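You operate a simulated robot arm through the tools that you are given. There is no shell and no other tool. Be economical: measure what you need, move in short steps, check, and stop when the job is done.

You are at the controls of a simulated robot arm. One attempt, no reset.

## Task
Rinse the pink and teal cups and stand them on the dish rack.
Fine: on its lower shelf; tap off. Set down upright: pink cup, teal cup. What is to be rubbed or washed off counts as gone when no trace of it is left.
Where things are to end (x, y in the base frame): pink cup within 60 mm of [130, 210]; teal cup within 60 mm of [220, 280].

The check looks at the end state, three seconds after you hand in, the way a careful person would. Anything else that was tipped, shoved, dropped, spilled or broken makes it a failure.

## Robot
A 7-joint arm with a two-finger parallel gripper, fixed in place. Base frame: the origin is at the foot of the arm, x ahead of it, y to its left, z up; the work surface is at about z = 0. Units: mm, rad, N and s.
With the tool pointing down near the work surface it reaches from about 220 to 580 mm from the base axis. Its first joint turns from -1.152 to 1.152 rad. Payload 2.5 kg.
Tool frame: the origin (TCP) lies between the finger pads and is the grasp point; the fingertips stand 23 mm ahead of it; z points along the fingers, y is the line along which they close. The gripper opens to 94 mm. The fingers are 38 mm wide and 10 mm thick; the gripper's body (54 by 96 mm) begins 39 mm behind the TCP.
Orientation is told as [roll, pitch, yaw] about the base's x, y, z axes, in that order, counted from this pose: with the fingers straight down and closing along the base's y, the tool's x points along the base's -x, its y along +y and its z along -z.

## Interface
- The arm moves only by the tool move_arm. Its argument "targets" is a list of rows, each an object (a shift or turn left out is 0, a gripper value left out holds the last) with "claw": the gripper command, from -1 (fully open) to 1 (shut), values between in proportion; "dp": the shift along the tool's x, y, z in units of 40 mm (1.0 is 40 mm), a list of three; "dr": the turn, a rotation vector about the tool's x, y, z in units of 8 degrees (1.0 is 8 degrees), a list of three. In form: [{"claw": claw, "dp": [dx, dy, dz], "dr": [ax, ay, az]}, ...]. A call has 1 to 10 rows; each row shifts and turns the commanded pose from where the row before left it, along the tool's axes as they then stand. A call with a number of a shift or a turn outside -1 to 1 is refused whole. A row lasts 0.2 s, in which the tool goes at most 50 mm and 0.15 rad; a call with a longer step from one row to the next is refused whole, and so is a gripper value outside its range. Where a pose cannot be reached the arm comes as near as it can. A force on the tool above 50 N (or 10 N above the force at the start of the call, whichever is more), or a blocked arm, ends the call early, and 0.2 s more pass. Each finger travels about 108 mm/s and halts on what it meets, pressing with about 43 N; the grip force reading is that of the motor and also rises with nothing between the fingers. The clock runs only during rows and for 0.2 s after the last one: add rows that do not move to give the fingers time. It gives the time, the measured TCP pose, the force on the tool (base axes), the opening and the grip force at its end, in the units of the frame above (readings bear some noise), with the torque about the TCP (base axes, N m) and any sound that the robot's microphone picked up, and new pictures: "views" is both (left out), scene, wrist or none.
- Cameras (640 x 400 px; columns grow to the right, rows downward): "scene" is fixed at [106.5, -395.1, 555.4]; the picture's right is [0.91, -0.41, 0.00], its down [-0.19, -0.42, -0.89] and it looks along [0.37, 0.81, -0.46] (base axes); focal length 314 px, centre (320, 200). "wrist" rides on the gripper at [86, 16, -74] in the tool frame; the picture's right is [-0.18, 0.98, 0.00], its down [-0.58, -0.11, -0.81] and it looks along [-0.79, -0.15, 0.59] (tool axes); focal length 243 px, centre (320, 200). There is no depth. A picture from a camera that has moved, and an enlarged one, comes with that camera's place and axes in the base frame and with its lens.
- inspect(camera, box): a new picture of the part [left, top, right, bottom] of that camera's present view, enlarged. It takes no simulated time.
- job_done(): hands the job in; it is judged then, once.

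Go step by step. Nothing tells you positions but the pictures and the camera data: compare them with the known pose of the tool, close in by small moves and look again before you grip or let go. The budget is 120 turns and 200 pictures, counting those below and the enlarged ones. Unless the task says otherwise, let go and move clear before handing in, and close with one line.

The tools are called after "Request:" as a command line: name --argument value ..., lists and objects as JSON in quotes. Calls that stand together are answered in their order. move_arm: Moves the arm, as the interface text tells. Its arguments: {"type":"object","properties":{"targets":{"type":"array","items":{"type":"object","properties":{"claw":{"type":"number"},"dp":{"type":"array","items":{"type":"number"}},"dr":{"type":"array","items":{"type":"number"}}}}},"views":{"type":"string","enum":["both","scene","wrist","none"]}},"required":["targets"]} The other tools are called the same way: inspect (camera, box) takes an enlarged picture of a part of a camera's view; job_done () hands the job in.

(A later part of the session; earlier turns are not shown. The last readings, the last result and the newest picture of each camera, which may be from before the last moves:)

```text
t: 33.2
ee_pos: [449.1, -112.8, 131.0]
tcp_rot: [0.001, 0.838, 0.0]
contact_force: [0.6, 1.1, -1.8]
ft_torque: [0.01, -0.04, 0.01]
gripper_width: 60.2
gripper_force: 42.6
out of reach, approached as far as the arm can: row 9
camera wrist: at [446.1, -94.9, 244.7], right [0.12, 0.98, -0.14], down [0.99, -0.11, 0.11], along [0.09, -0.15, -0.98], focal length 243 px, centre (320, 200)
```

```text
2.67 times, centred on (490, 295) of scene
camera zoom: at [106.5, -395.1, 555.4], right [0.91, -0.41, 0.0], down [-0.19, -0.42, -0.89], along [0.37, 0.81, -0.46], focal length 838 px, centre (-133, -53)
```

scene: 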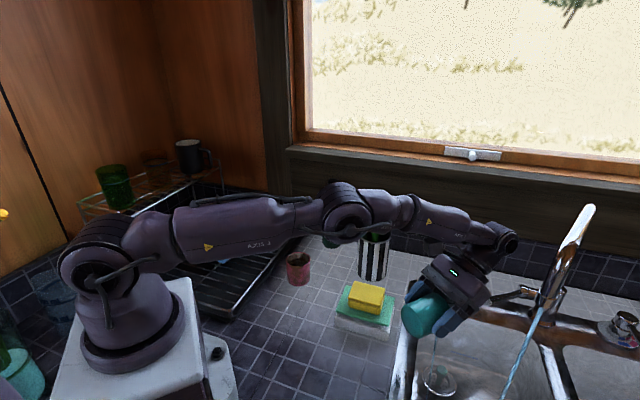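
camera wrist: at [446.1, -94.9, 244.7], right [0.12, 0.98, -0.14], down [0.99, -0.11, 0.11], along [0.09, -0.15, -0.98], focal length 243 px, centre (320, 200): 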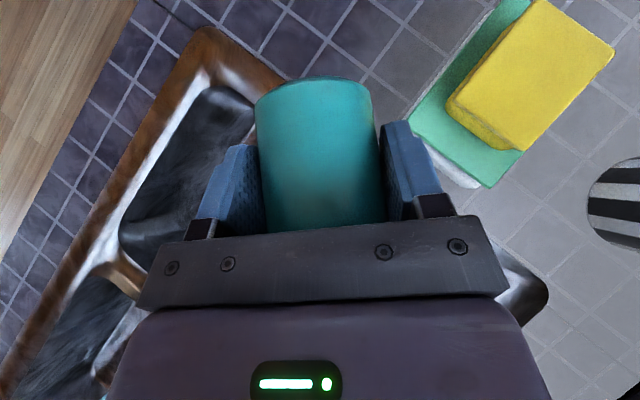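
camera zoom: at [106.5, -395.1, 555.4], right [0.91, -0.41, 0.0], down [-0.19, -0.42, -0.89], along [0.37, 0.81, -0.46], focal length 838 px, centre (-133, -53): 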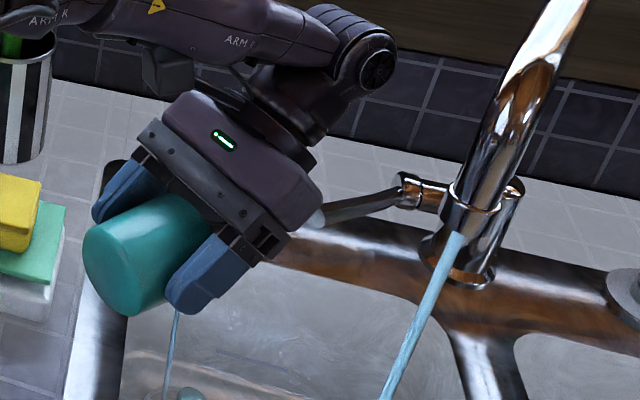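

Water is pouring out into the basin. I'll wait while it drains, then tilt a bit more.

Request:
move_arm --targets '[{}, {}, {}, {}, {}, {}, {}, {}, {}, {}]' --views "none"

Request:
inspect --camera "scene" --box '[400, 220, 580, 370]'

```text
t: 35.4
ee_pos: [448.8, -112.1, 130.3]
tcp_rot: [0.001, 0.838, 0.001]
contact_force: [-0.4, 0.2, -1.4]
ft_torque: [-0.01, -0.04, 0.03]
gripper_width: 60.1
gripper_force: 43.0
```

```text
2.67 times, centred on (490, 295) of scene
camera zoom: at [106.5, -395.1, 555.4], right [0.91, -0.41, 0.0], down [-0.19, -0.42, -0.89], along [0.37, 0.81, -0.46], focal length 838 px, centre (-133, -53)
```

zoom: 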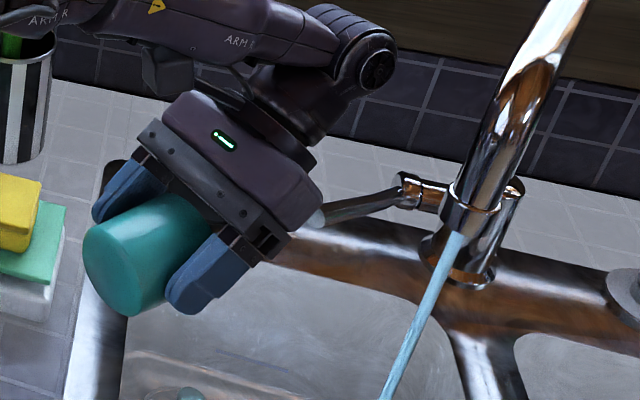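

The pour has stopped. I'll raise the cup a bit and tilt past 90° to be sure it's empty.

Request:
move_arm --targets '[{"dp": [0.54, 0, -0.15]}, {"dp": [0.54, 0, -0.15]}, {"dr": [0, 0.7, 0]}, {"dr": [0, 0.5, 0]}, {}, {}, {}, {}]'

Request:
inspect --camera "scene" --box '[400, 220, 580, 370]'

```text
t: 37.2
ee_pos: [429.7, -112.0, 171.2]
tcp_rot: [0.0, 0.887, 0.002]
contact_force: [-0.8, -0.1, -1.7]
ft_torque: [-0.02, -0.04, -0.01]
gripper_width: 60.2
gripper_force: 43.5
out of reach, approached as far as the arm can: row 4
camera wrist: at [431.9, -95.0, 284.3], right [0.12, 0.98, -0.14], down [0.99, -0.11, 0.06], along [0.04, -0.15, -0.99], focal length 243 px, centre (320, 200)
```

scene: 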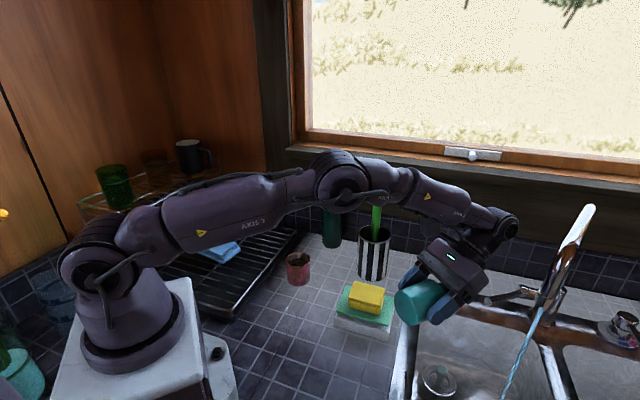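
wrist: 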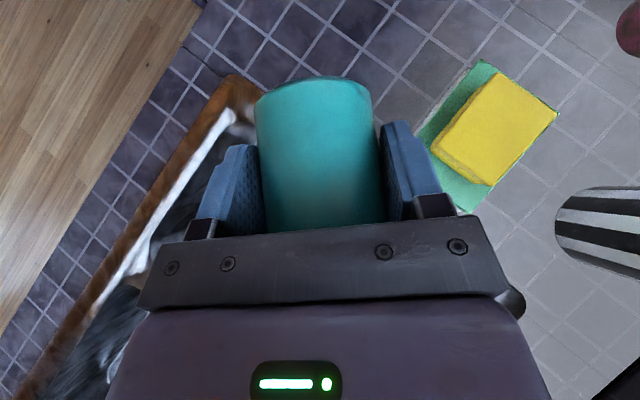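

```text
2.67 times, centred on (490, 295) of scene
camera zoom: at [106.5, -395.1, 555.4], right [0.91, -0.41, 0.0], down [-0.19, -0.42, -0.89], along [0.37, 0.81, -0.46], focal length 838 px, centre (-133, -53)
```

zoom: 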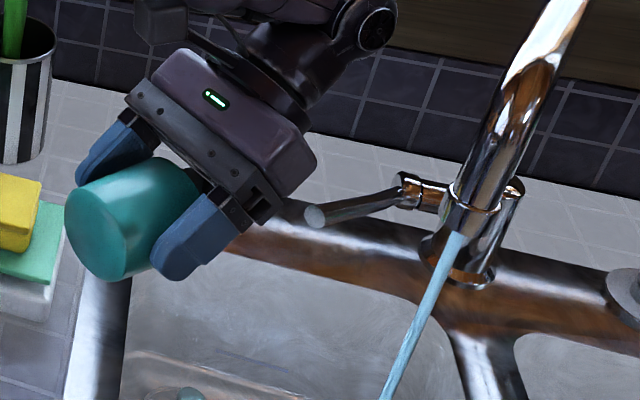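

The cup is empty. I'll rotate it back upright.

Request:
move_arm --targets '[{"dr": [0, -1, 0]}, {"dr": [0, -1, 0]}, {"dr": [0, -1, 0]}, {"dr": [0, -1, 0]}, {"dr": [0, -1, 0]}, {"dr": [0, -1, 0]}, {"dr": [0, -1, 0]}, {"dr": [0, -1, 0]}, {"dr": [0, -1, 0]}, {"dr": [0, -1, 0]}]' --views "none"

```text
t: 39.4
ee_pos: [429.2, -111.9, 171.3]
tcp_rot: [0.0, -0.512, 0.0]
contact_force: [0.4, 0.9, -1.1]
ft_torque: [0.04, -0.03, -0.01]
gripper_width: 60.5
gripper_force: 42.9
```

Now I'll finish levelling and swing the heading to 50° for the rack.

Request:
move_arm --targets '[{"dr": [0, -0.665, 0]}, {"dr": [0, -0.665, 0]}, {"dr": [-0.643, 0, -0.766]}, {"dr": [-0.643, 0, -0.766]}, {"dr": [-0.643, 0, -0.766]}, {"dr": [-0.643, 0, -0.766]}, {"dr": [-0.643, 0, -0.766]}, {"dr": [-0.643, 0, -0.766]}, {"dr": [-0.16, 0, -0.19]}, {}]' --views "none"

```text
t: 41.6
ee_pos: [429.0, -112.9, 170.9]
tcp_rot: [0.0, -0.696, 0.873]
contact_force: [-0.5, 0.0, -2.0]
ft_torque: [0.0, 0.04, -0.02]
gripper_width: 60.0
gripper_force: 42.8
```

Request:
move_arm --targets '[{"dp": [-0.43, 0.85, 0.238]}, {"dp": [-0.43, 0.85, 0.238]}, {"dp": [-0.43, 0.85, 0.238]}, {"dp": [-0.43, 0.85, 0.238]}, {"dp": [-0.43, 0.85, 0.238]}, {"dp": [-0.43, 0.85, 0.238]}, {"dp": [-0.43, 0.85, 0.238]}, {"dp": [-0.43, 0.85, 0.238]}, {"dp": [0.0625, 0.875, 0.11]}, {"dp": [0.0625, 0.875, 0.11]}]' --views "none"

Request:
move_arm --targets '[{"dp": [0.0625, 0.875, 0.11]}, {"dp": [0.0625, 0.875, 0.11]}, {}]'

Request:
inspect --camera "scene" --box '[180, 180, 340, 320]'

```text
t: 43.8
ee_pos: [267.5, 226.6, 192.3]
tcp_rot: [0.002, -0.697, 0.869]
contact_force: [-0.3, -0.2, -1.2]
ft_torque: [-0.01, 0.03, -0.01]
gripper_width: 60.7
gripper_force: 43.1
```

```text
t: 44.6
ee_pos: [215.5, 274.8, 181.5]
tcp_rot: [0.002, -0.694, 0.868]
contact_force: [0.5, 0.3, -1.7]
ft_torque: [0.0, 0.01, -0.02]
gripper_width: 60.2
gripper_force: 42.4
camera wrist: at [128.3, 197.9, 183.2], right [-0.66, 0.74, 0.12], down [0.04, -0.13, 0.99], along [0.75, 0.66, 0.05], focal length 243 px, centre (320, 200)
```

scene: 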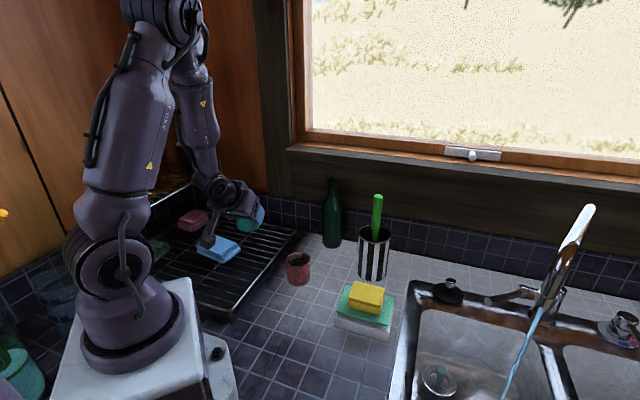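
wrist: 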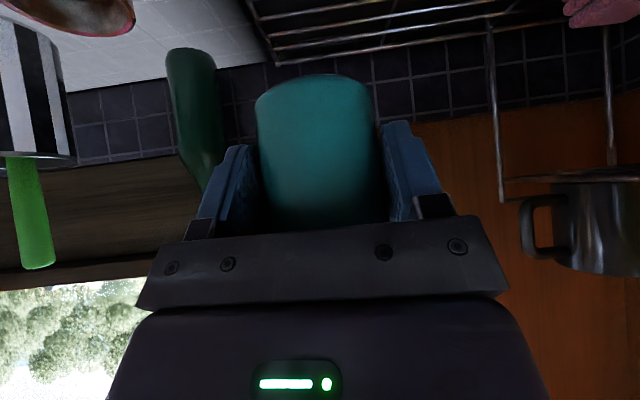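

```text
2.86 times, centred on (260, 250) of scene
camera zoom: at [106.5, -395.1, 555.4], right [0.91, -0.41, 0.0], down [-0.19, -0.42, -0.89], along [0.37, 0.81, -0.46], focal length 897 px, centre (491, 57)
```

zoom: 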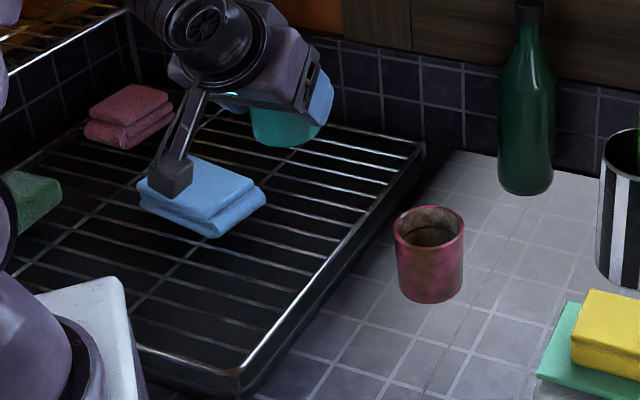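

The blue cloth's corner is close to the target, so I'll set the cup at about (218,268) with a heading of 25° to keep the fingers clear. First I'll rotate and descend partway.

Request:
move_arm --targets '[{"dr": [0.643, 0, 0.766]}, {"dr": [0.643, 0, 0.766]}, {"dr": [0.643, 0, 0.766]}, {"dr": [0.064, 0, 0.077]}, {"dp": [0.61, -0.09, 0.57]}, {"dp": [0.61, -0.09, 0.57]}, {}]'

Request:
inspect --camera "scene" --box '[180, 200, 320, 310]'

```text
t: 46.2
ee_pos: [212.4, 263.7, 115.0]
tcp_rot: [0.001, -0.697, 0.438]
contact_force: [0.8, 0.4, -1.4]
ft_torque: [0.02, -0.01, -0.03]
gripper_width: 60.6
gripper_force: 43.4
camera wrist: at [100.5, 230.0, 116.7], right [-0.29, 0.95, 0.12], down [-0.02, -0.13, 0.99], along [0.96, 0.29, 0.05], focal length 243 px, centre (320, 200)
```

scene: 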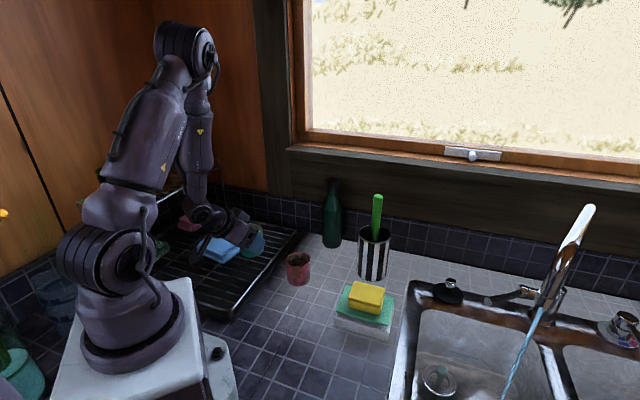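
wrist: 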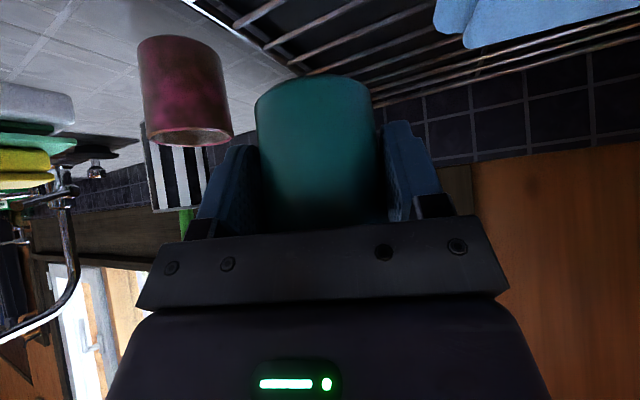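

```text
3.64 times, centred on (250, 255) of scene
camera zoom: at [106.5, -395.1, 555.4], right [0.91, -0.41, 0.0], down [-0.19, -0.42, -0.89], along [0.37, 0.81, -0.46], focal length 1142 px, centre (574, 0)
```

zoom: 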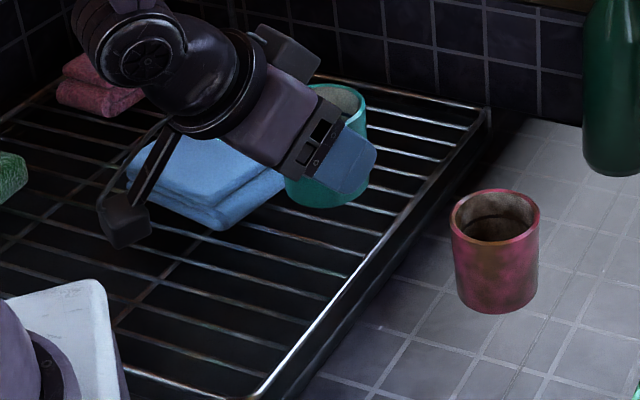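

Clearances look fine: the cloth edge is about 29 mm from the cup. I'll descend in stages and watch the force.

Request:
move_arm --targets '[{"dp": [0.2, 0, 0.24]}, {"dp": [0.2, 0, 0.24]}, {}]' --views "none"

Request:
inspect --camera "scene" --box '[210, 210, 300, 290]'

Request:
inspect --camera "wrist" --box '[240, 30, 480, 180]'

```text
t: 47.0
ee_pos: [210.3, 264.8, 90.2]
tcp_rot: [0.003, -0.696, 0.437]
contact_force: [-0.9, -0.7, -2.2]
ft_torque: [-0.01, 0.06, 0.07]
gripper_width: 60.4
gripper_force: 43.1
```

```text
5.00 times, centred on (255, 250) of scene
camera zoom: at [106.5, -395.1, 555.4], right [0.91, -0.41, 0.0], down [-0.19, -0.42, -0.89], along [0.37, 0.81, -0.46], focal length 1570 px, centre (645, -50)
```

zoom: 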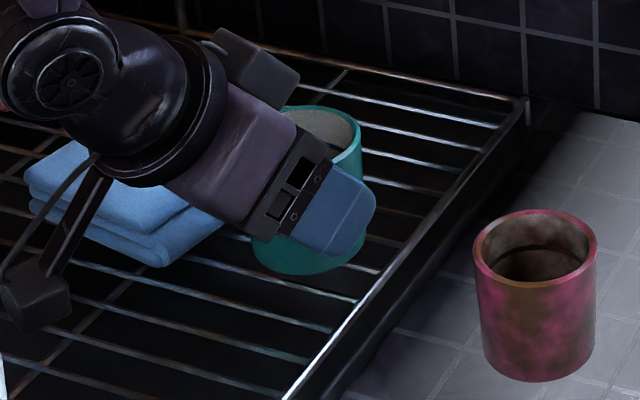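

```text
2.67 times, centred on (360, 105) of wrist
camera zoom: at [100.2, 230.6, 92.3], right [-0.29, 0.95, 0.12], down [-0.02, -0.13, 0.99], along [0.96, 0.29, 0.05], focal length 647 px, centre (213, 453)
```

zoom: 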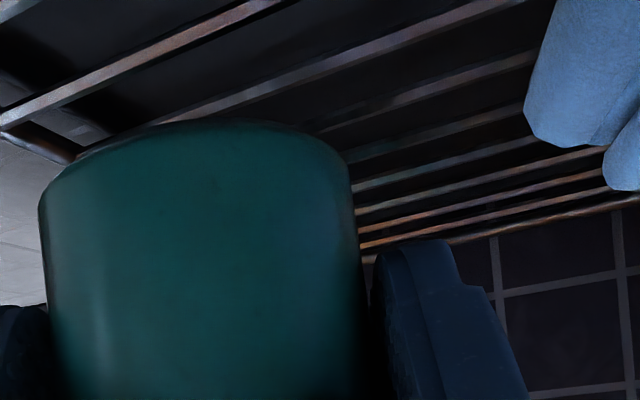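

Request:
move_arm --targets '[{"dp": [0.064, 0, 0.077]}, {"dp": [0.064, 0, 0.077]}, {"dp": [0.064, 0, 0.077]}]' --views "wrist"

Request:
inspect --camera "scene" --box '[240, 220, 290, 270]'

```text
t: 47.8
ee_pos: [211.5, 264.2, 78.0]
tcp_rot: [0.001, -0.698, 0.438]
contact_force: [0.4, -0.2, -0.2]
ft_torque: [-0.01, 0.01, 0.01]
gripper_width: 60.1
gripper_force: 43.0
camera wrist: at [100.2, 230.5, 79.7], right [-0.29, 0.95, 0.12], down [-0.02, -0.13, 0.99], along [0.96, 0.28, 0.05], focal length 243 px, centre (320, 200)
```

wrist: 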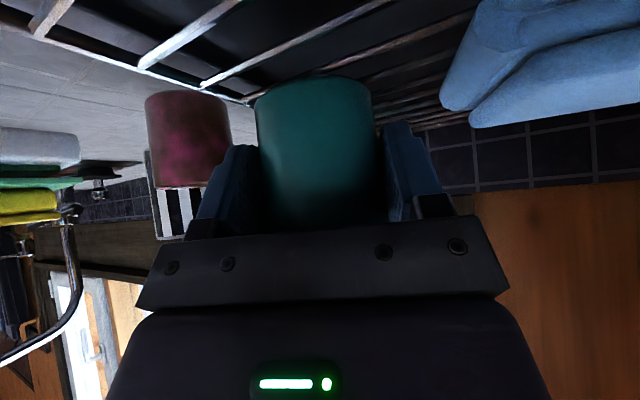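

```text
8.00 times, centred on (265, 245) of scene
camera zoom: at [106.5, -395.1, 555.4], right [0.91, -0.41, 0.0], down [-0.19, -0.42, -0.89], along [0.37, 0.81, -0.46], focal length 2513 px, centre (760, -160)
```

zoom: 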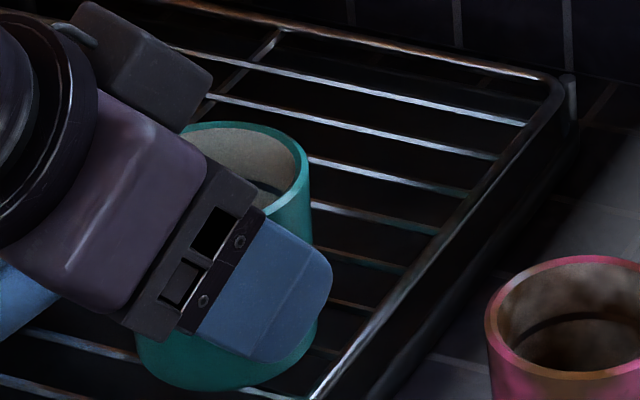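

The inside also looks clean. I'll continue down slowly.

Request:
move_arm --targets '[{"dp": [0.064, 0, 0.077]}, {}]' --views "none"

Request:
move_arm --targets '[{"dp": [0.048, 0, 0.057]}, {}]' --views "none"

Request:
move_arm --targets '[{"dp": [0.032, 0, 0.038]}, {}]' --views "wrist"

```text
t: 48.4
ee_pos: [211.6, 264.7, 74.6]
tcp_rot: [0.003, -0.7, 0.439]
contact_force: [-3.9, -7.7, 31.9]
ft_torque: [0.13, -0.16, -0.03]
gripper_width: 60.1
gripper_force: 43.2
```

```text
t: 49.0
ee_pos: [211.8, 265.0, 72.1]
tcp_rot: [0.001, -0.702, 0.436]
contact_force: [2.1, -2.8, 29.7]
ft_torque: [0.16, -0.31, -0.03]
gripper_width: 60.1
gripper_force: 42.7
```

```text
t: 49.6
ee_pos: [212.4, 264.9, 70.6]
tcp_rot: [0.0, -0.703, 0.436]
contact_force: [6.4, -1.7, 27.9]
ft_torque: [0.1, -0.11, -0.06]
gripper_width: 60.0
gripper_force: 43.0
camera wrist: at [101.0, 231.5, 70.9], right [-0.29, 0.95, 0.12], down [-0.02, -0.13, 0.99], along [0.96, 0.28, 0.06], focal length 243 px, centre (320, 200)
```

wrist: 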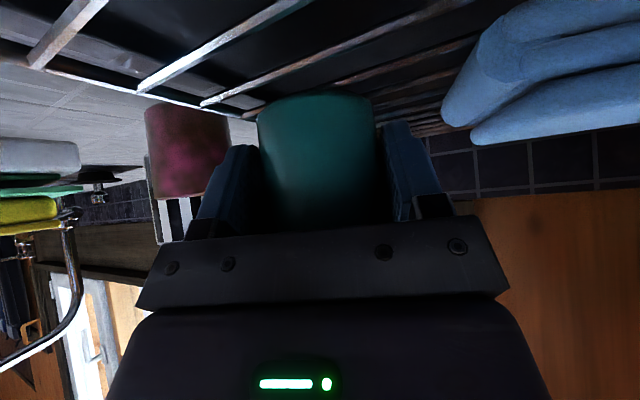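

The cup is down on the rack bars. I'll open partway, letting go gently, and check.

Request:
move_arm --targets '[{"claw": 0}, {"claw": -0.5}, {"claw": -0.62}, {}]' --views "both"

```text
t: 50.6
ee_pos: [211.5, 265.2, 68.9]
tcp_rot: [0.001, -0.694, 0.439]
contact_force: [1.0, 0.1, 0.0]
ft_torque: [0.0, -0.03, -0.03]
gripper_width: 76.0
gripper_force: 0.0
camera wrist: at [99.8, 230.7, 70.6], right [-0.29, 0.95, 0.12], down [-0.02, -0.13, 0.99], along [0.96, 0.29, 0.05], focal length 243 px, centre (320, 200)
```

scene: 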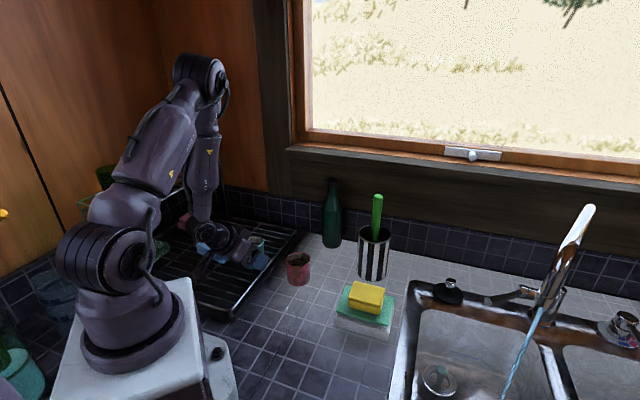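
wrist: 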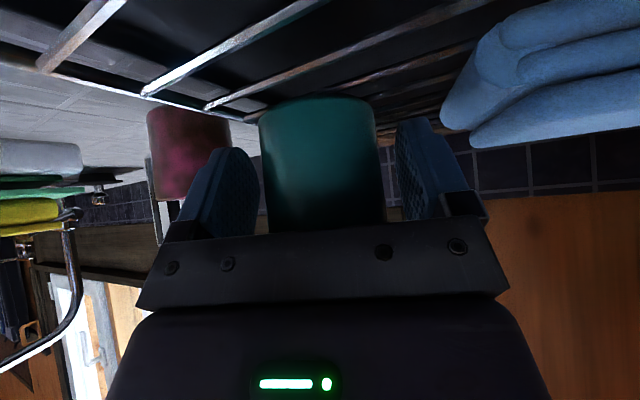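

The cup is released. I'll lift straight up and check it.

Request:
move_arm --targets '[{"dp": [-0.3, 0, -0.36]}, {"dp": [-0.643, 0, -0.766]}, {"dp": [-0.643, 0, -0.766]}, {"dp": [-0.643, 0, -0.766]}, {}]'

Request:
inspect --camera "scene" --box '[200, 200, 330, 300]'

```text
t: 51.8
ee_pos: [212.4, 266.6, 208.8]
tcp_rot: [0.001, -0.695, 0.437]
contact_force: [0.3, -0.2, 0.0]
ft_torque: [0.0, 0.03, -0.03]
gripper_width: 76.4
gripper_force: 0.0
camera wrist: at [100.0, 233.0, 209.8], right [-0.29, 0.95, 0.12], down [-0.02, -0.13, 0.99], along [0.96, 0.29, 0.05], focal length 243 px, centre (320, 200)
```

scene: 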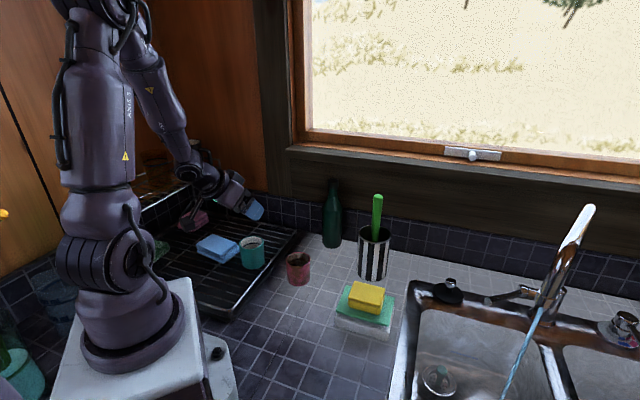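
wrist: 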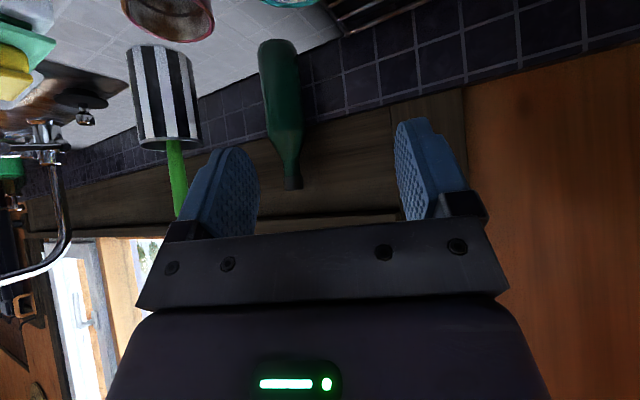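

```text
4.00 times, centred on (265, 250) of scene
camera zoom: at [106.5, -395.1, 555.4], right [0.91, -0.41, 0.0], down [-0.19, -0.42, -0.89], along [0.37, 0.81, -0.46], focal length 1256 px, centre (540, 0)
```

zoom: 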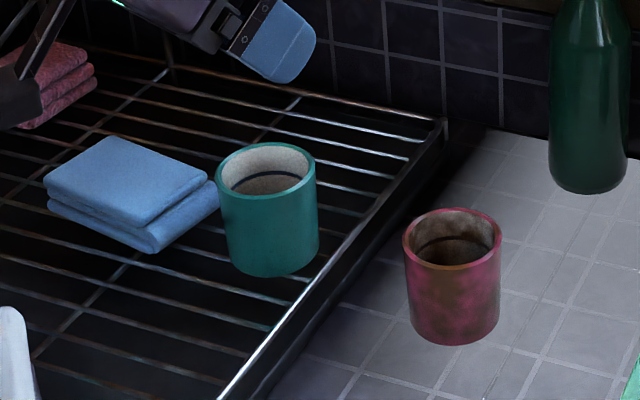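

Request:
inspect --camera "scene" --box '[235, 225, 315, 290]'

```text
6.15 times, centred on (275, 258) of scene
camera zoom: at [106.5, -395.1, 555.4], right [0.91, -0.41, 0.0], down [-0.19, -0.42, -0.89], along [0.37, 0.81, -0.46], focal length 1933 px, centre (597, -154)
```

zoom: 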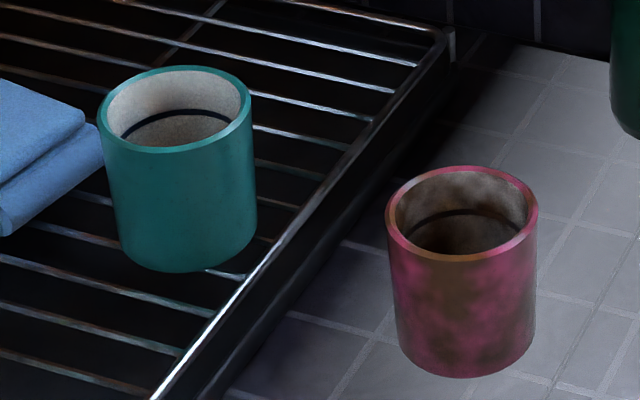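

Teal stands upright and looks clean, but there's a dark ring inside. I'll tip the hand to vertical so the wrist camera can see down into it.

Request:
move_arm --targets '[{"dr": [0, 1, 0]}, {"dr": [0, 1, 0]}, {"dr": [0, 1, 0]}, {"dr": [0, 1, 0]}, {"dr": [0, 1, 0]}, {}]' --views "wrist"

Request:
inspect --camera "wrist" --box '[230, 0, 410, 120]'

```text
t: 53.2
ee_pos: [212.0, 263.7, 208.4]
tcp_rot: [0.001, 0.004, 0.44]
contact_force: [-0.1, 0.9, -0.1]
ft_torque: [-0.02, -0.02, 0.0]
gripper_width: 76.2
gripper_force: 0.0
camera wrist: at [125.8, 243.2, 282.9], right [-0.25, 0.97, 0.0], down [0.58, 0.15, 0.8], along [0.78, 0.2, -0.59], focal length 243 px, centre (320, 200)
```

wrist: 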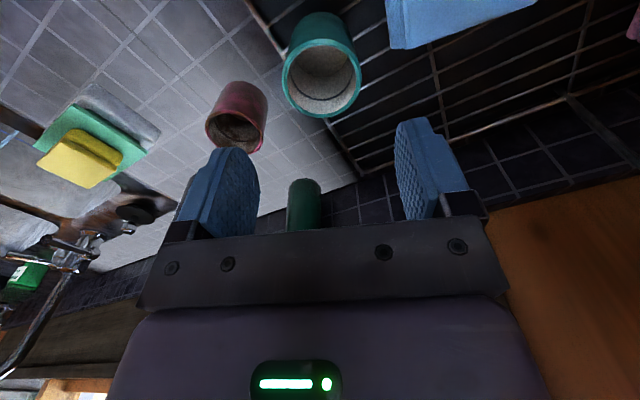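

```text
3.33 times, centred on (320, 60) of wrist
camera zoom: at [125.8, 243.2, 282.9], right [-0.25, 0.97, 0.0], down [0.58, 0.15, 0.8], along [0.78, 0.2, -0.59], focal length 809 px, centre (320, 667)
```

zoom: 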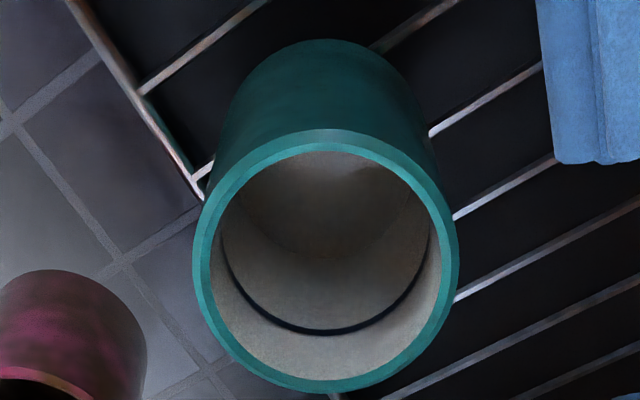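

The ring is a thin line painted around the wall, and the rest of the inside is clean, so teal is done. Next I'll go above the pink cup at about (318,200) with a 15° heading and the 40° tilt.

Request:
move_arm --targets '[{"dp": [-0.51, -0.84, 0.067], "claw": -0.787}, {"dp": [-0.51, -0.84, 0.067]}, {"dp": [-0.51, -0.84, 0.067]}, {"dr": [0, 0, 0.625]}, {"dr": [0, 0, 0.625]}, {"dr": [0, -1, 0]}, {"dr": [0, -1, 0]}, {"dr": [0, -1, 0]}, {"dr": [0, -1, 0]}, {"dr": [0, -1, 0]}]' --views "none"

```text
t: 55.4
ee_pos: [309.8, 199.0, 200.3]
tcp_rot: [0.0, -0.697, 0.267]
contact_force: [0.6, -0.7, -0.2]
ft_torque: [-0.04, -0.01, 0.0]
gripper_width: 83.8
gripper_force: 0.0
```

Now down to just above the cup for a look.

Request:
move_arm --targets '[{"dp": [0.643, 0, 0.766]}, {"dp": [0.643, 0, 0.766]}, {}]'

```text
t: 56.2
ee_pos: [309.7, 199.8, 118.5]
tcp_rot: [0.003, -0.696, 0.264]
contact_force: [-0.3, -0.5, -0.3]
ft_torque: [0.01, -0.02, 0.01]
gripper_width: 84.0
gripper_force: 0.0
camera wrist: at [194.2, 185.6, 120.3], right [-0.12, 0.99, 0.12], down [-0.04, -0.12, 0.99], along [0.99, 0.12, 0.05], focal length 243 px, centre (320, 200)
```

scene: 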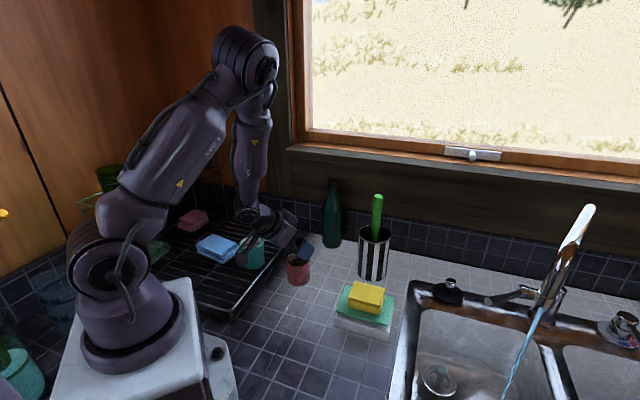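
wrist: 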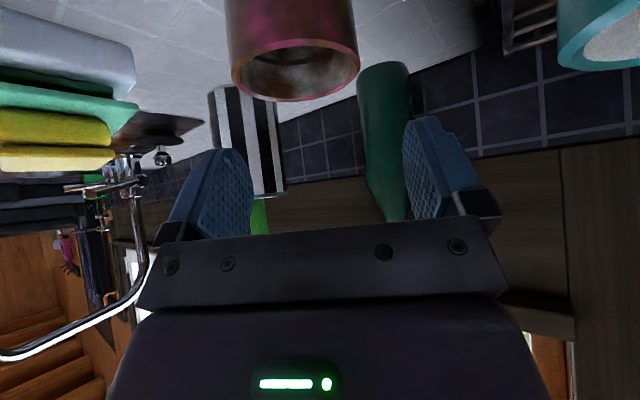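

At this heading the camera arm would come down over the rack edge. I'll turn to 35° first, re-centre and look again.

Request:
move_arm --targets '[{"dr": [-0.536, 0, -0.638]}, {"dr": [-0.536, 0, -0.638]}, {"dr": [-0.536, 0, -0.638]}, {"dp": [0.07, -0.13, -0.057]}, {}]' --views "wrist"

```text
t: 57.4
ee_pos: [308.7, 192.4, 118.6]
tcp_rot: [0.001, -0.697, 0.613]
contact_force: [0.7, -0.5, 0.2]
ft_torque: [-0.02, -0.01, -0.01]
gripper_width: 83.8
gripper_force: 0.0
camera wrist: at [205.8, 140.7, 120.5], right [-0.45, 0.88, 0.12], down [0.01, -0.13, 0.99], along [0.89, 0.45, 0.05], focal length 243 px, centre (320, 200)
```

wrist: 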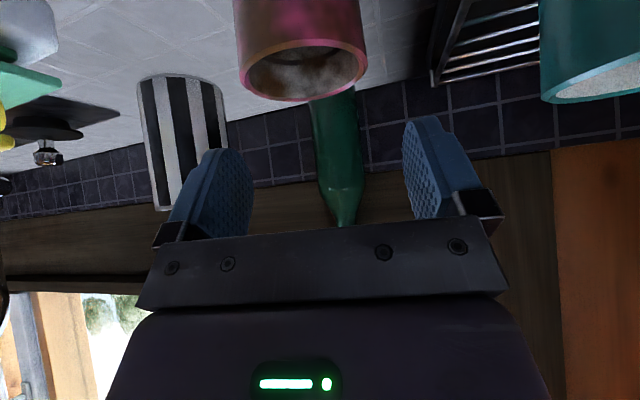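

That's the same alignment as for teal. I'll descend around the cup.

Request:
move_arm --targets '[{"dp": [0.418, 0, 0.498]}, {"dp": [0.418, 0, 0.498]}, {"dp": [0.388, 0, 0.462]}, {}]'

```text
t: 58.4
ee_pos: [310.3, 193.1, 44.0]
tcp_rot: [0.001, -0.697, 0.614]
contact_force: [0.3, 0.4, 0.4]
ft_torque: [0.0, -0.04, -0.01]
gripper_width: 83.9
gripper_force: 0.1
camera wrist: at [206.8, 140.6, 44.8], right [-0.45, 0.88, 0.12], down [0.01, -0.13, 0.99], along [0.89, 0.45, 0.05], focal length 243 px, centre (320, 200)
```

scene: 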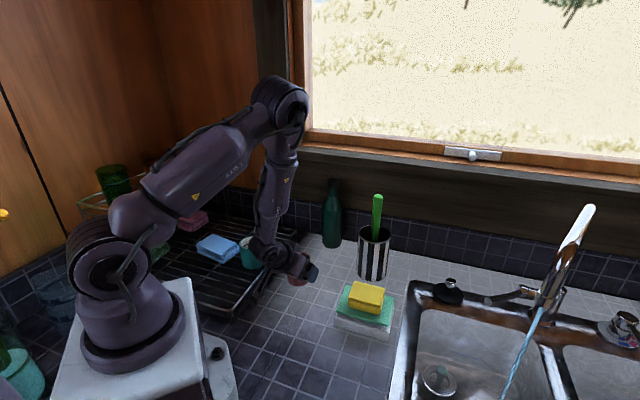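
wrist: 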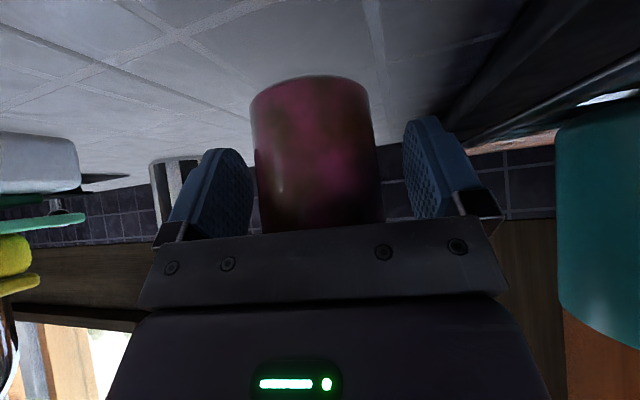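

Centred. I'll close and then lift.

Request:
move_arm --targets '[{"claw": 1}, {"claw": 1}, {"claw": 1}, {"claw": 1}, {"dp": [-0.643, 0, -0.766]}, {"dp": [-0.643, 0, -0.766]}, {"dp": [-0.643, 0, -0.766]}, {"dp": [-0.643, 0, -0.766]}, {}]'

```text
t: 60.4
ee_pos: [310.3, 191.9, 203.2]
tcp_rot: [0.002, -0.693, 0.61]
contact_force: [0.7, 0.0, -3.1]
ft_torque: [0.06, 0.02, -0.01]
gripper_width: 59.1
gripper_force: 43.2
camera wrist: at [207.2, 139.5, 205.6], right [-0.45, 0.88, 0.12], down [0.01, -0.13, 0.99], along [0.89, 0.45, 0.05], focal length 243 px, centre (320, 200)
```

scene: 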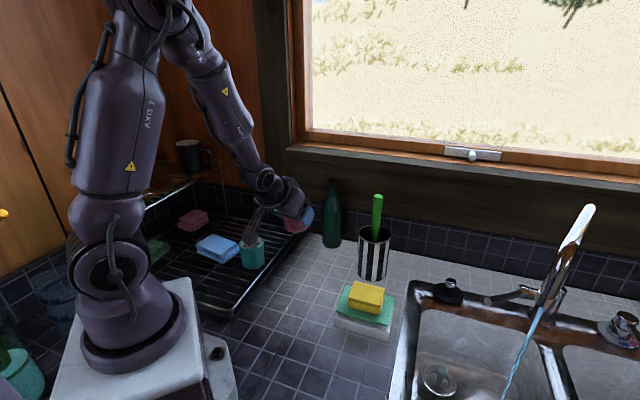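
wrist: 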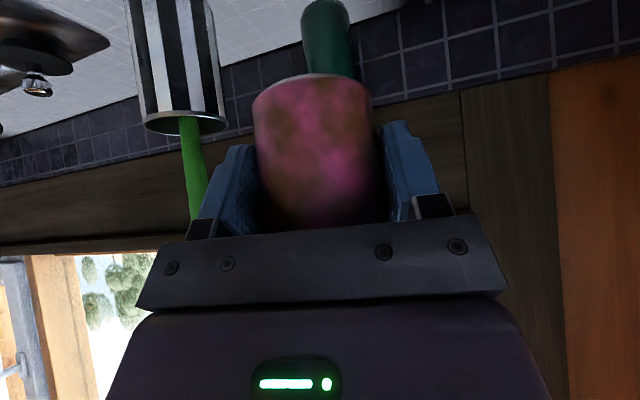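

Request:
move_arm --targets '[{"dp": [0.17, -0.96, -0.142]}, {"dp": [0.17, -0.96, -0.142]}, {"dp": [0.17, -0.96, -0.142]}, {"dp": [0.17, -0.96, -0.142]}, {"dp": [0.17, -0.96, -0.142]}, {"dp": [0.17, -0.96, -0.142]}, {"dp": [0.17, -0.96, -0.142]}, {"dp": [0.17, -0.96, -0.142]}, {"dr": [0.563, 0, 0.67]}, {"dr": [0.563, 0, 0.67]}]' --views "none"

Request:
move_arm --targets '[{"dr": [0.563, 0, 0.67]}, {"dr": [0.563, 0, 0.67]}, {"dr": [0.563, 0, 0.67]}, {}]' --views "scene"

```text
t: 62.6
ee_pos: [422.7, -89.7, 202.2]
tcp_rot: [0.003, -0.697, 0.366]
contact_force: [0.2, 0.7, -0.8]
ft_torque: [0.01, 0.02, 0.03]
gripper_width: 59.3
gripper_force: 42.5
out of reach, approached as far as the arm can: row 6
```

```text
t: 63.6
ee_pos: [424.4, -89.5, 202.3]
tcp_rot: [0.0, -0.696, -0.001]
contact_force: [0.5, -0.2, -1.9]
ft_torque: [0.04, 0.01, 0.0]
gripper_width: 59.1
gripper_force: 42.9
```

scene: 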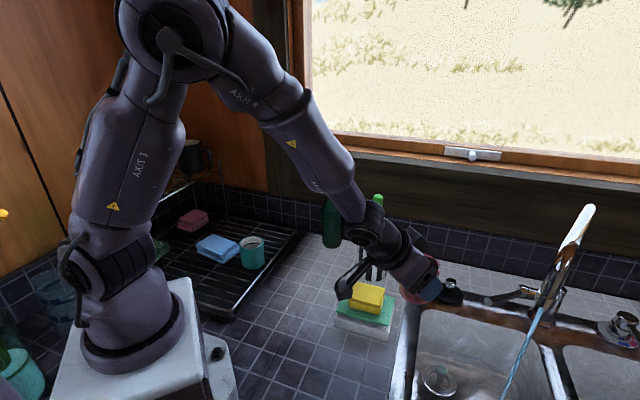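

Same route into the stream as before, then hold.

Request:
move_arm --targets '[{"dp": [-0.0975, -0.315, 0.833]}, {"dp": [-0.0975, -0.315, 0.833]}, {"dp": [-0.0975, -0.315, 0.833]}, {"dp": [-0.0975, -0.315, 0.833]}, {"dp": [0, -0.7, 0]}, {"dp": [0, -0.7, 0]}, {"dp": [0, -0.7, 0]}, {}, {}, {}]' --views "none"

Request:
move_arm --targets '[{}, {}, {}, {}, {}, {}, {}, {}, {}, {}]' --views "none"

Request:
move_arm --targets '[{}, {}, {}, {}, {}, {}, {}, {}, {}, {}]' --views "wrist"

```text
t: 65.8
ee_pos: [522.7, -222.0, 108.9]
tcp_rot: [-0.001, -0.695, 0.004]
contact_force: [0.4, 0.8, -0.5]
ft_torque: [0.0, 0.02, 0.01]
gripper_width: 59.2
gripper_force: 42.9
```

```text
t: 68.0
ee_pos: [522.6, -222.3, 110.0]
tcp_rot: [0.0, -0.695, 0.002]
contact_force: [0.5, -0.9, -1.8]
ft_torque: [-0.03, 0.0, 0.01]
gripper_width: 59.3
gripper_force: 42.5
```

```text
t: 70.2
ee_pos: [523.2, -221.6, 108.7]
tcp_rot: [-0.001, -0.693, 0.002]
contact_force: [-0.2, -0.4, -1.7]
ft_torque: [0.01, 0.04, 0.03]
gripper_width: 58.9
gripper_force: 42.1
camera wrist: at [407.5, -206.3, 110.8], right [0.14, 0.98, 0.12], down [-0.07, -0.11, 0.99], along [0.99, -0.15, 0.05], focal length 243 px, centre (320, 200)
```

wrist: 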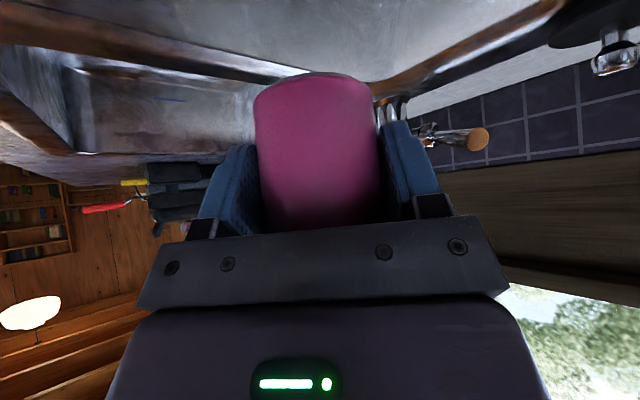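

Pink is clean too. I'll slide out of the stream, level the tool, and pour over the basin as before.

Request:
move_arm --targets '[{"dp": [0, 0.7, 0]}, {"dp": [0, 0.7, 0]}, {"dp": [0, 0.7, 0]}, {"dr": [0, 1, 0]}, {"dr": [0, 1, 0]}, {"dr": [0, 1, 0]}, {"dr": [0, 1, 0]}, {"dr": [0, 1, 0]}, {"dp": [0.8875, 0.35, -0.3]}, {"dp": [0.8875, 0.35, -0.3]}]' --views "none"

Request:
move_arm --targets '[{"dr": [0, 1, 0]}, {"dr": [0, 1, 0]}, {"dr": [0, 1, 0]}, {"dr": [0, 1, 0]}, {"dr": [0, 1, 0]}, {"dr": [0, 1, 0]}, {}, {}, {}, {}]' --views "scene"

Request:
inspect --camera "scene" --box '[400, 220, 580, 370]'

```text
t: 72.4
ee_pos: [449.4, -109.5, 133.6]
tcp_rot: [0.0, 0.002, 0.002]
contact_force: [0.0, 0.3, -2.0]
ft_torque: [-0.03, 0.02, -0.01]
gripper_width: 59.1
gripper_force: 42.9
```

```text
t: 74.6
ee_pos: [450.8, -111.2, 134.3]
tcp_rot: [0.0, 0.841, 0.003]
contact_force: [0.5, -0.2, -0.5]
ft_torque: [0.0, -0.02, -0.01]
gripper_width: 59.3
gripper_force: 42.9
```

scene: 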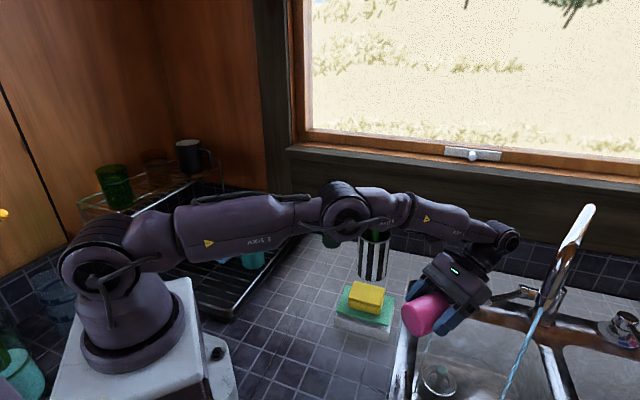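

```text
2.67 times, centred on (490, 295) of scene
camera zoom: at [106.5, -395.1, 555.4], right [0.91, -0.41, 0.0], down [-0.19, -0.42, -0.89], along [0.37, 0.81, -0.46], focal length 838 px, centre (-133, -53)
```

zoom: 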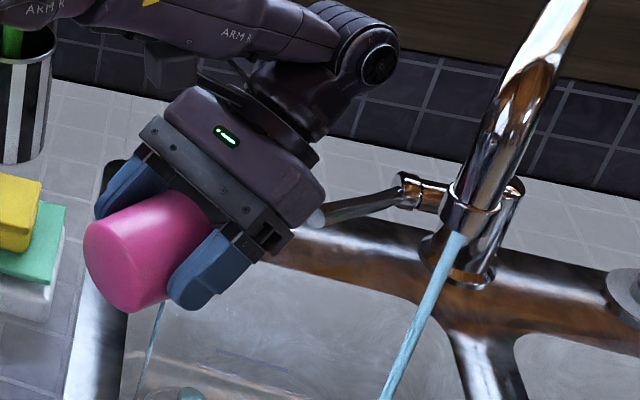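

It's pouring. I'll hold, then raise and tilt past 90° as before.

Request:
move_arm --targets '[{}, {}, {}, {}, {}, {"dp": [0.54, 0, -0.15]}, {"dp": [0.54, 0, -0.15]}, {"dr": [0, 0.4, 0]}, {}, {}]' --views "none"

Request:
move_arm --targets '[{}, {}, {}, {}]' --views "none"

Request:
inspect --camera "scene" --box '[400, 220, 580, 370]'

```text
t: 76.8
ee_pos: [429.3, -111.8, 173.6]
tcp_rot: [0.001, 0.897, 0.005]
contact_force: [-0.3, 0.9, -1.7]
ft_torque: [0.0, 0.02, 0.02]
gripper_width: 59.1
gripper_force: 42.8
```

```text
t: 77.8
ee_pos: [429.4, -110.1, 173.4]
tcp_rot: [0.001, 0.897, 0.003]
contact_force: [-0.8, -1.2, -0.7]
ft_torque: [0.01, -0.03, -0.01]
gripper_width: 59.0
gripper_force: 42.4
```

```text
2.67 times, centred on (490, 295) of scene
camera zoom: at [106.5, -395.1, 555.4], right [0.91, -0.41, 0.0], down [-0.19, -0.42, -0.89], along [0.37, 0.81, -0.46], focal length 838 px, centre (-133, -53)
```

zoom: 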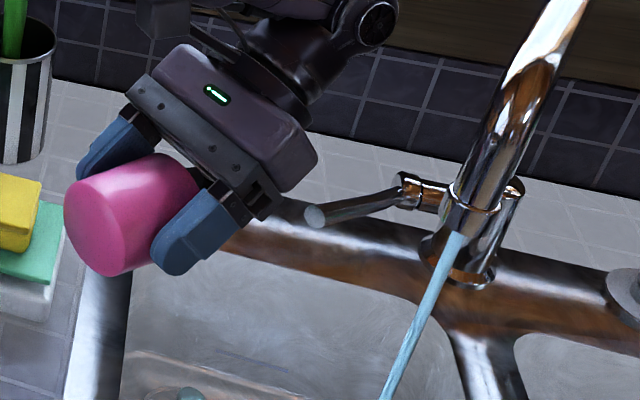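

Empty. I'll rotate it back upright, then swing to heading 50°.

Request:
move_arm --targets '[{"dr": [0, -1, 0]}, {"dr": [0, -1, 0]}, {"dr": [0, -1, 0]}, {"dr": [0, -1, 0]}, {"dr": [0, -1, 0]}, {"dr": [0, -1, 0]}, {"dr": [0, -1, 0]}, {"dr": [0, -1, 0]}, {"dr": [0, -1, 0]}, {"dr": [0, -1, 0]}]' --views "none"

Request:
move_arm --targets '[{"dr": [0, -0.71, 0]}, {"dr": [0, -0.71, 0]}, {"dr": [-0.643, 0, -0.766]}, {"dr": [-0.643, 0, -0.766]}, {"dr": [-0.643, 0, -0.766]}, {"dr": [-0.643, 0, -0.766]}, {"dr": [-0.643, 0, -0.766]}, {"dr": [-0.643, 0, -0.766]}, {"dr": [-0.16, 0, -0.19]}, {}]' --views "scene"

```text
t: 80.0
ee_pos: [430.7, -111.3, 174.1]
tcp_rot: [0.001, -0.501, 0.003]
contact_force: [-0.4, 0.8, -0.7]
ft_torque: [0.03, -0.02, -0.01]
gripper_width: 59.1
gripper_force: 42.4
```

```text
t: 82.2
ee_pos: [430.2, -112.2, 173.9]
tcp_rot: [0.001, -0.699, 0.875]
contact_force: [0.0, -0.3, -1.5]
ft_torque: [0.01, -0.03, 0.0]
gripper_width: 59.2
gripper_force: 43.4
```

scene: 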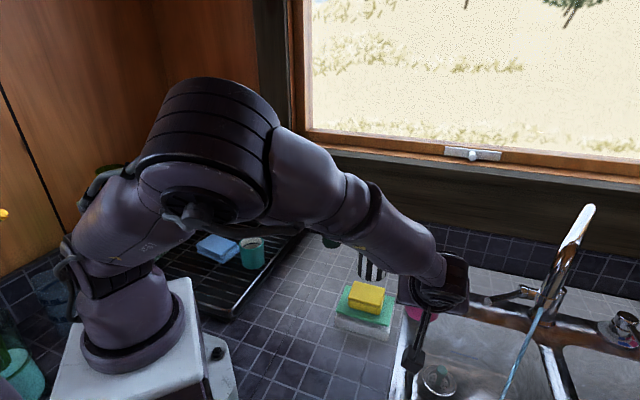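

Request:
move_arm --targets '[{"dp": [-0.338, 0.911, 0.1625]}, {"dp": [-0.338, 0.911, 0.1625]}, {"dp": [-0.338, 0.911, 0.1625]}, {"dp": [-0.338, 0.911, 0.1625]}, {"dp": [-0.338, 0.911, 0.1625]}, {"dp": [-0.338, 0.911, 0.1625]}, {"dp": [-0.338, 0.911, 0.1625]}, {"dr": [-0.643, 0, -0.766]}, {"dr": [-0.643, 0, -0.766]}, {"dr": [-0.643, 0, -0.766]}]' --views "none"

Request:
move_arm --targets '[{"dr": [-0.643, 0, -0.766]}, {"dr": [-0.643, 0, -0.766]}, {"dr": [-0.643, 0, -0.766]}, {"dr": [-0.643, 0, -0.766]}, {"dr": [-0.643, 0, -0.766]}, {"dr": [-0.643, 0, -0.766]}, {}]'

```text
t: 84.4
ee_pos: [300.2, 128.9, 199.5]
tcp_rot: [-0.002, -0.698, 1.297]
contact_force: [-0.2, -0.8, -2.0]
ft_torque: [-0.03, 0.0, -0.01]
gripper_width: 59.0
gripper_force: 43.0
```

```text
t: 86.0
ee_pos: [300.0, 129.7, 199.4]
tcp_rot: [-0.002, -0.698, 2.135]
contact_force: [0.2, -0.4, -1.3]
ft_torque: [-0.01, -0.01, 0.01]
gripper_width: 58.9
gripper_force: 43.1
camera wrist: at [346.7, 25.0, 200.8], right [-0.91, -0.41, 0.12], down [0.13, 0.0, 0.99], along [-0.4, 0.91, 0.06], focal length 243 px, centre (320, 200)
```

scene: 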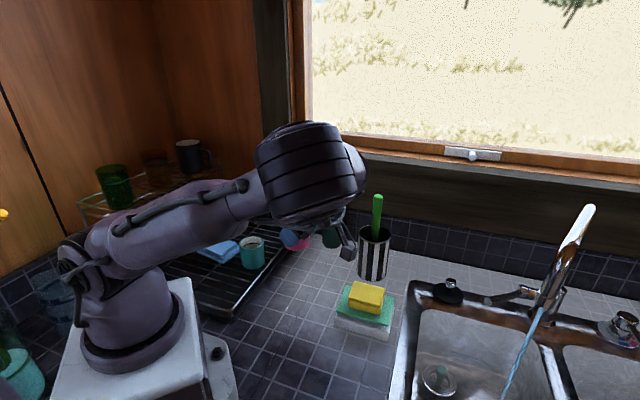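
wrist: 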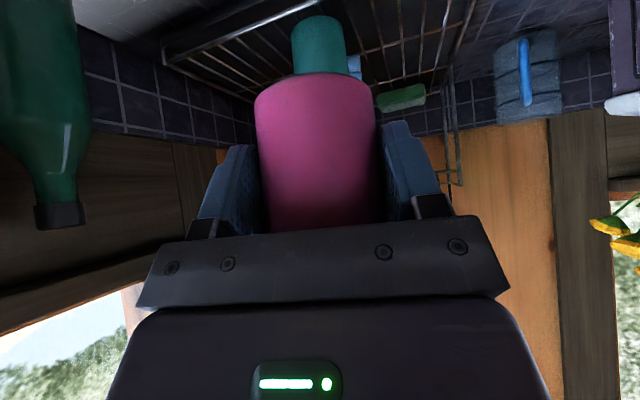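

The large heading is reachable. I'll turn to 155° and move above the place at about (128,207).

Request:
move_arm --targets '[{"dr": [-0.643, 0, -0.766]}, {"dr": [-0.643, 0, -0.766]}, {"dr": [-0.643, 0, -0.766]}, {"dr": [-0.643, 0, -0.766]}, {"dp": [-0.69, 0.014, 0.58]}, {"dp": [-0.69, 0.014, 0.58]}, {"dp": [-0.69, 0.014, 0.58]}, {"dp": [-0.69, 0.014, 0.58]}, {"dp": [-0.69, 0.014, 0.58]}, {}]'

```text
t: 88.2
ee_pos: [135.0, 205.5, 197.7]
tcp_rot: [-0.001, -0.699, 2.691]
contact_force: [0.0, -0.6, -0.6]
ft_torque: [-0.02, 0.0, -0.02]
gripper_width: 59.0
gripper_force: 43.1
camera wrist: at [230.2, 141.3, 200.0], right [-0.56, -0.82, 0.12], down [0.11, 0.07, 0.99], along [-0.82, 0.56, 0.06], focal length 243 px, centre (320, 200)
```

scene: 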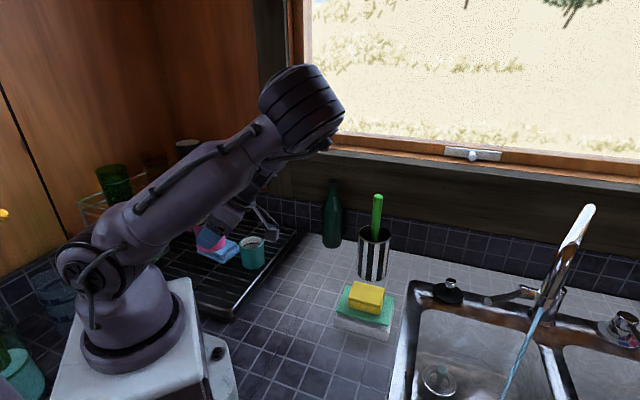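
wrist: 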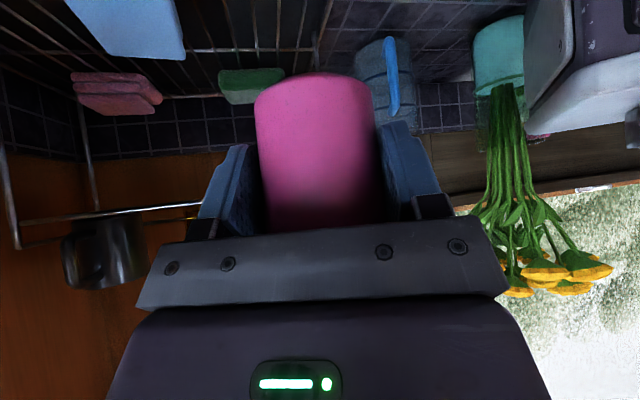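

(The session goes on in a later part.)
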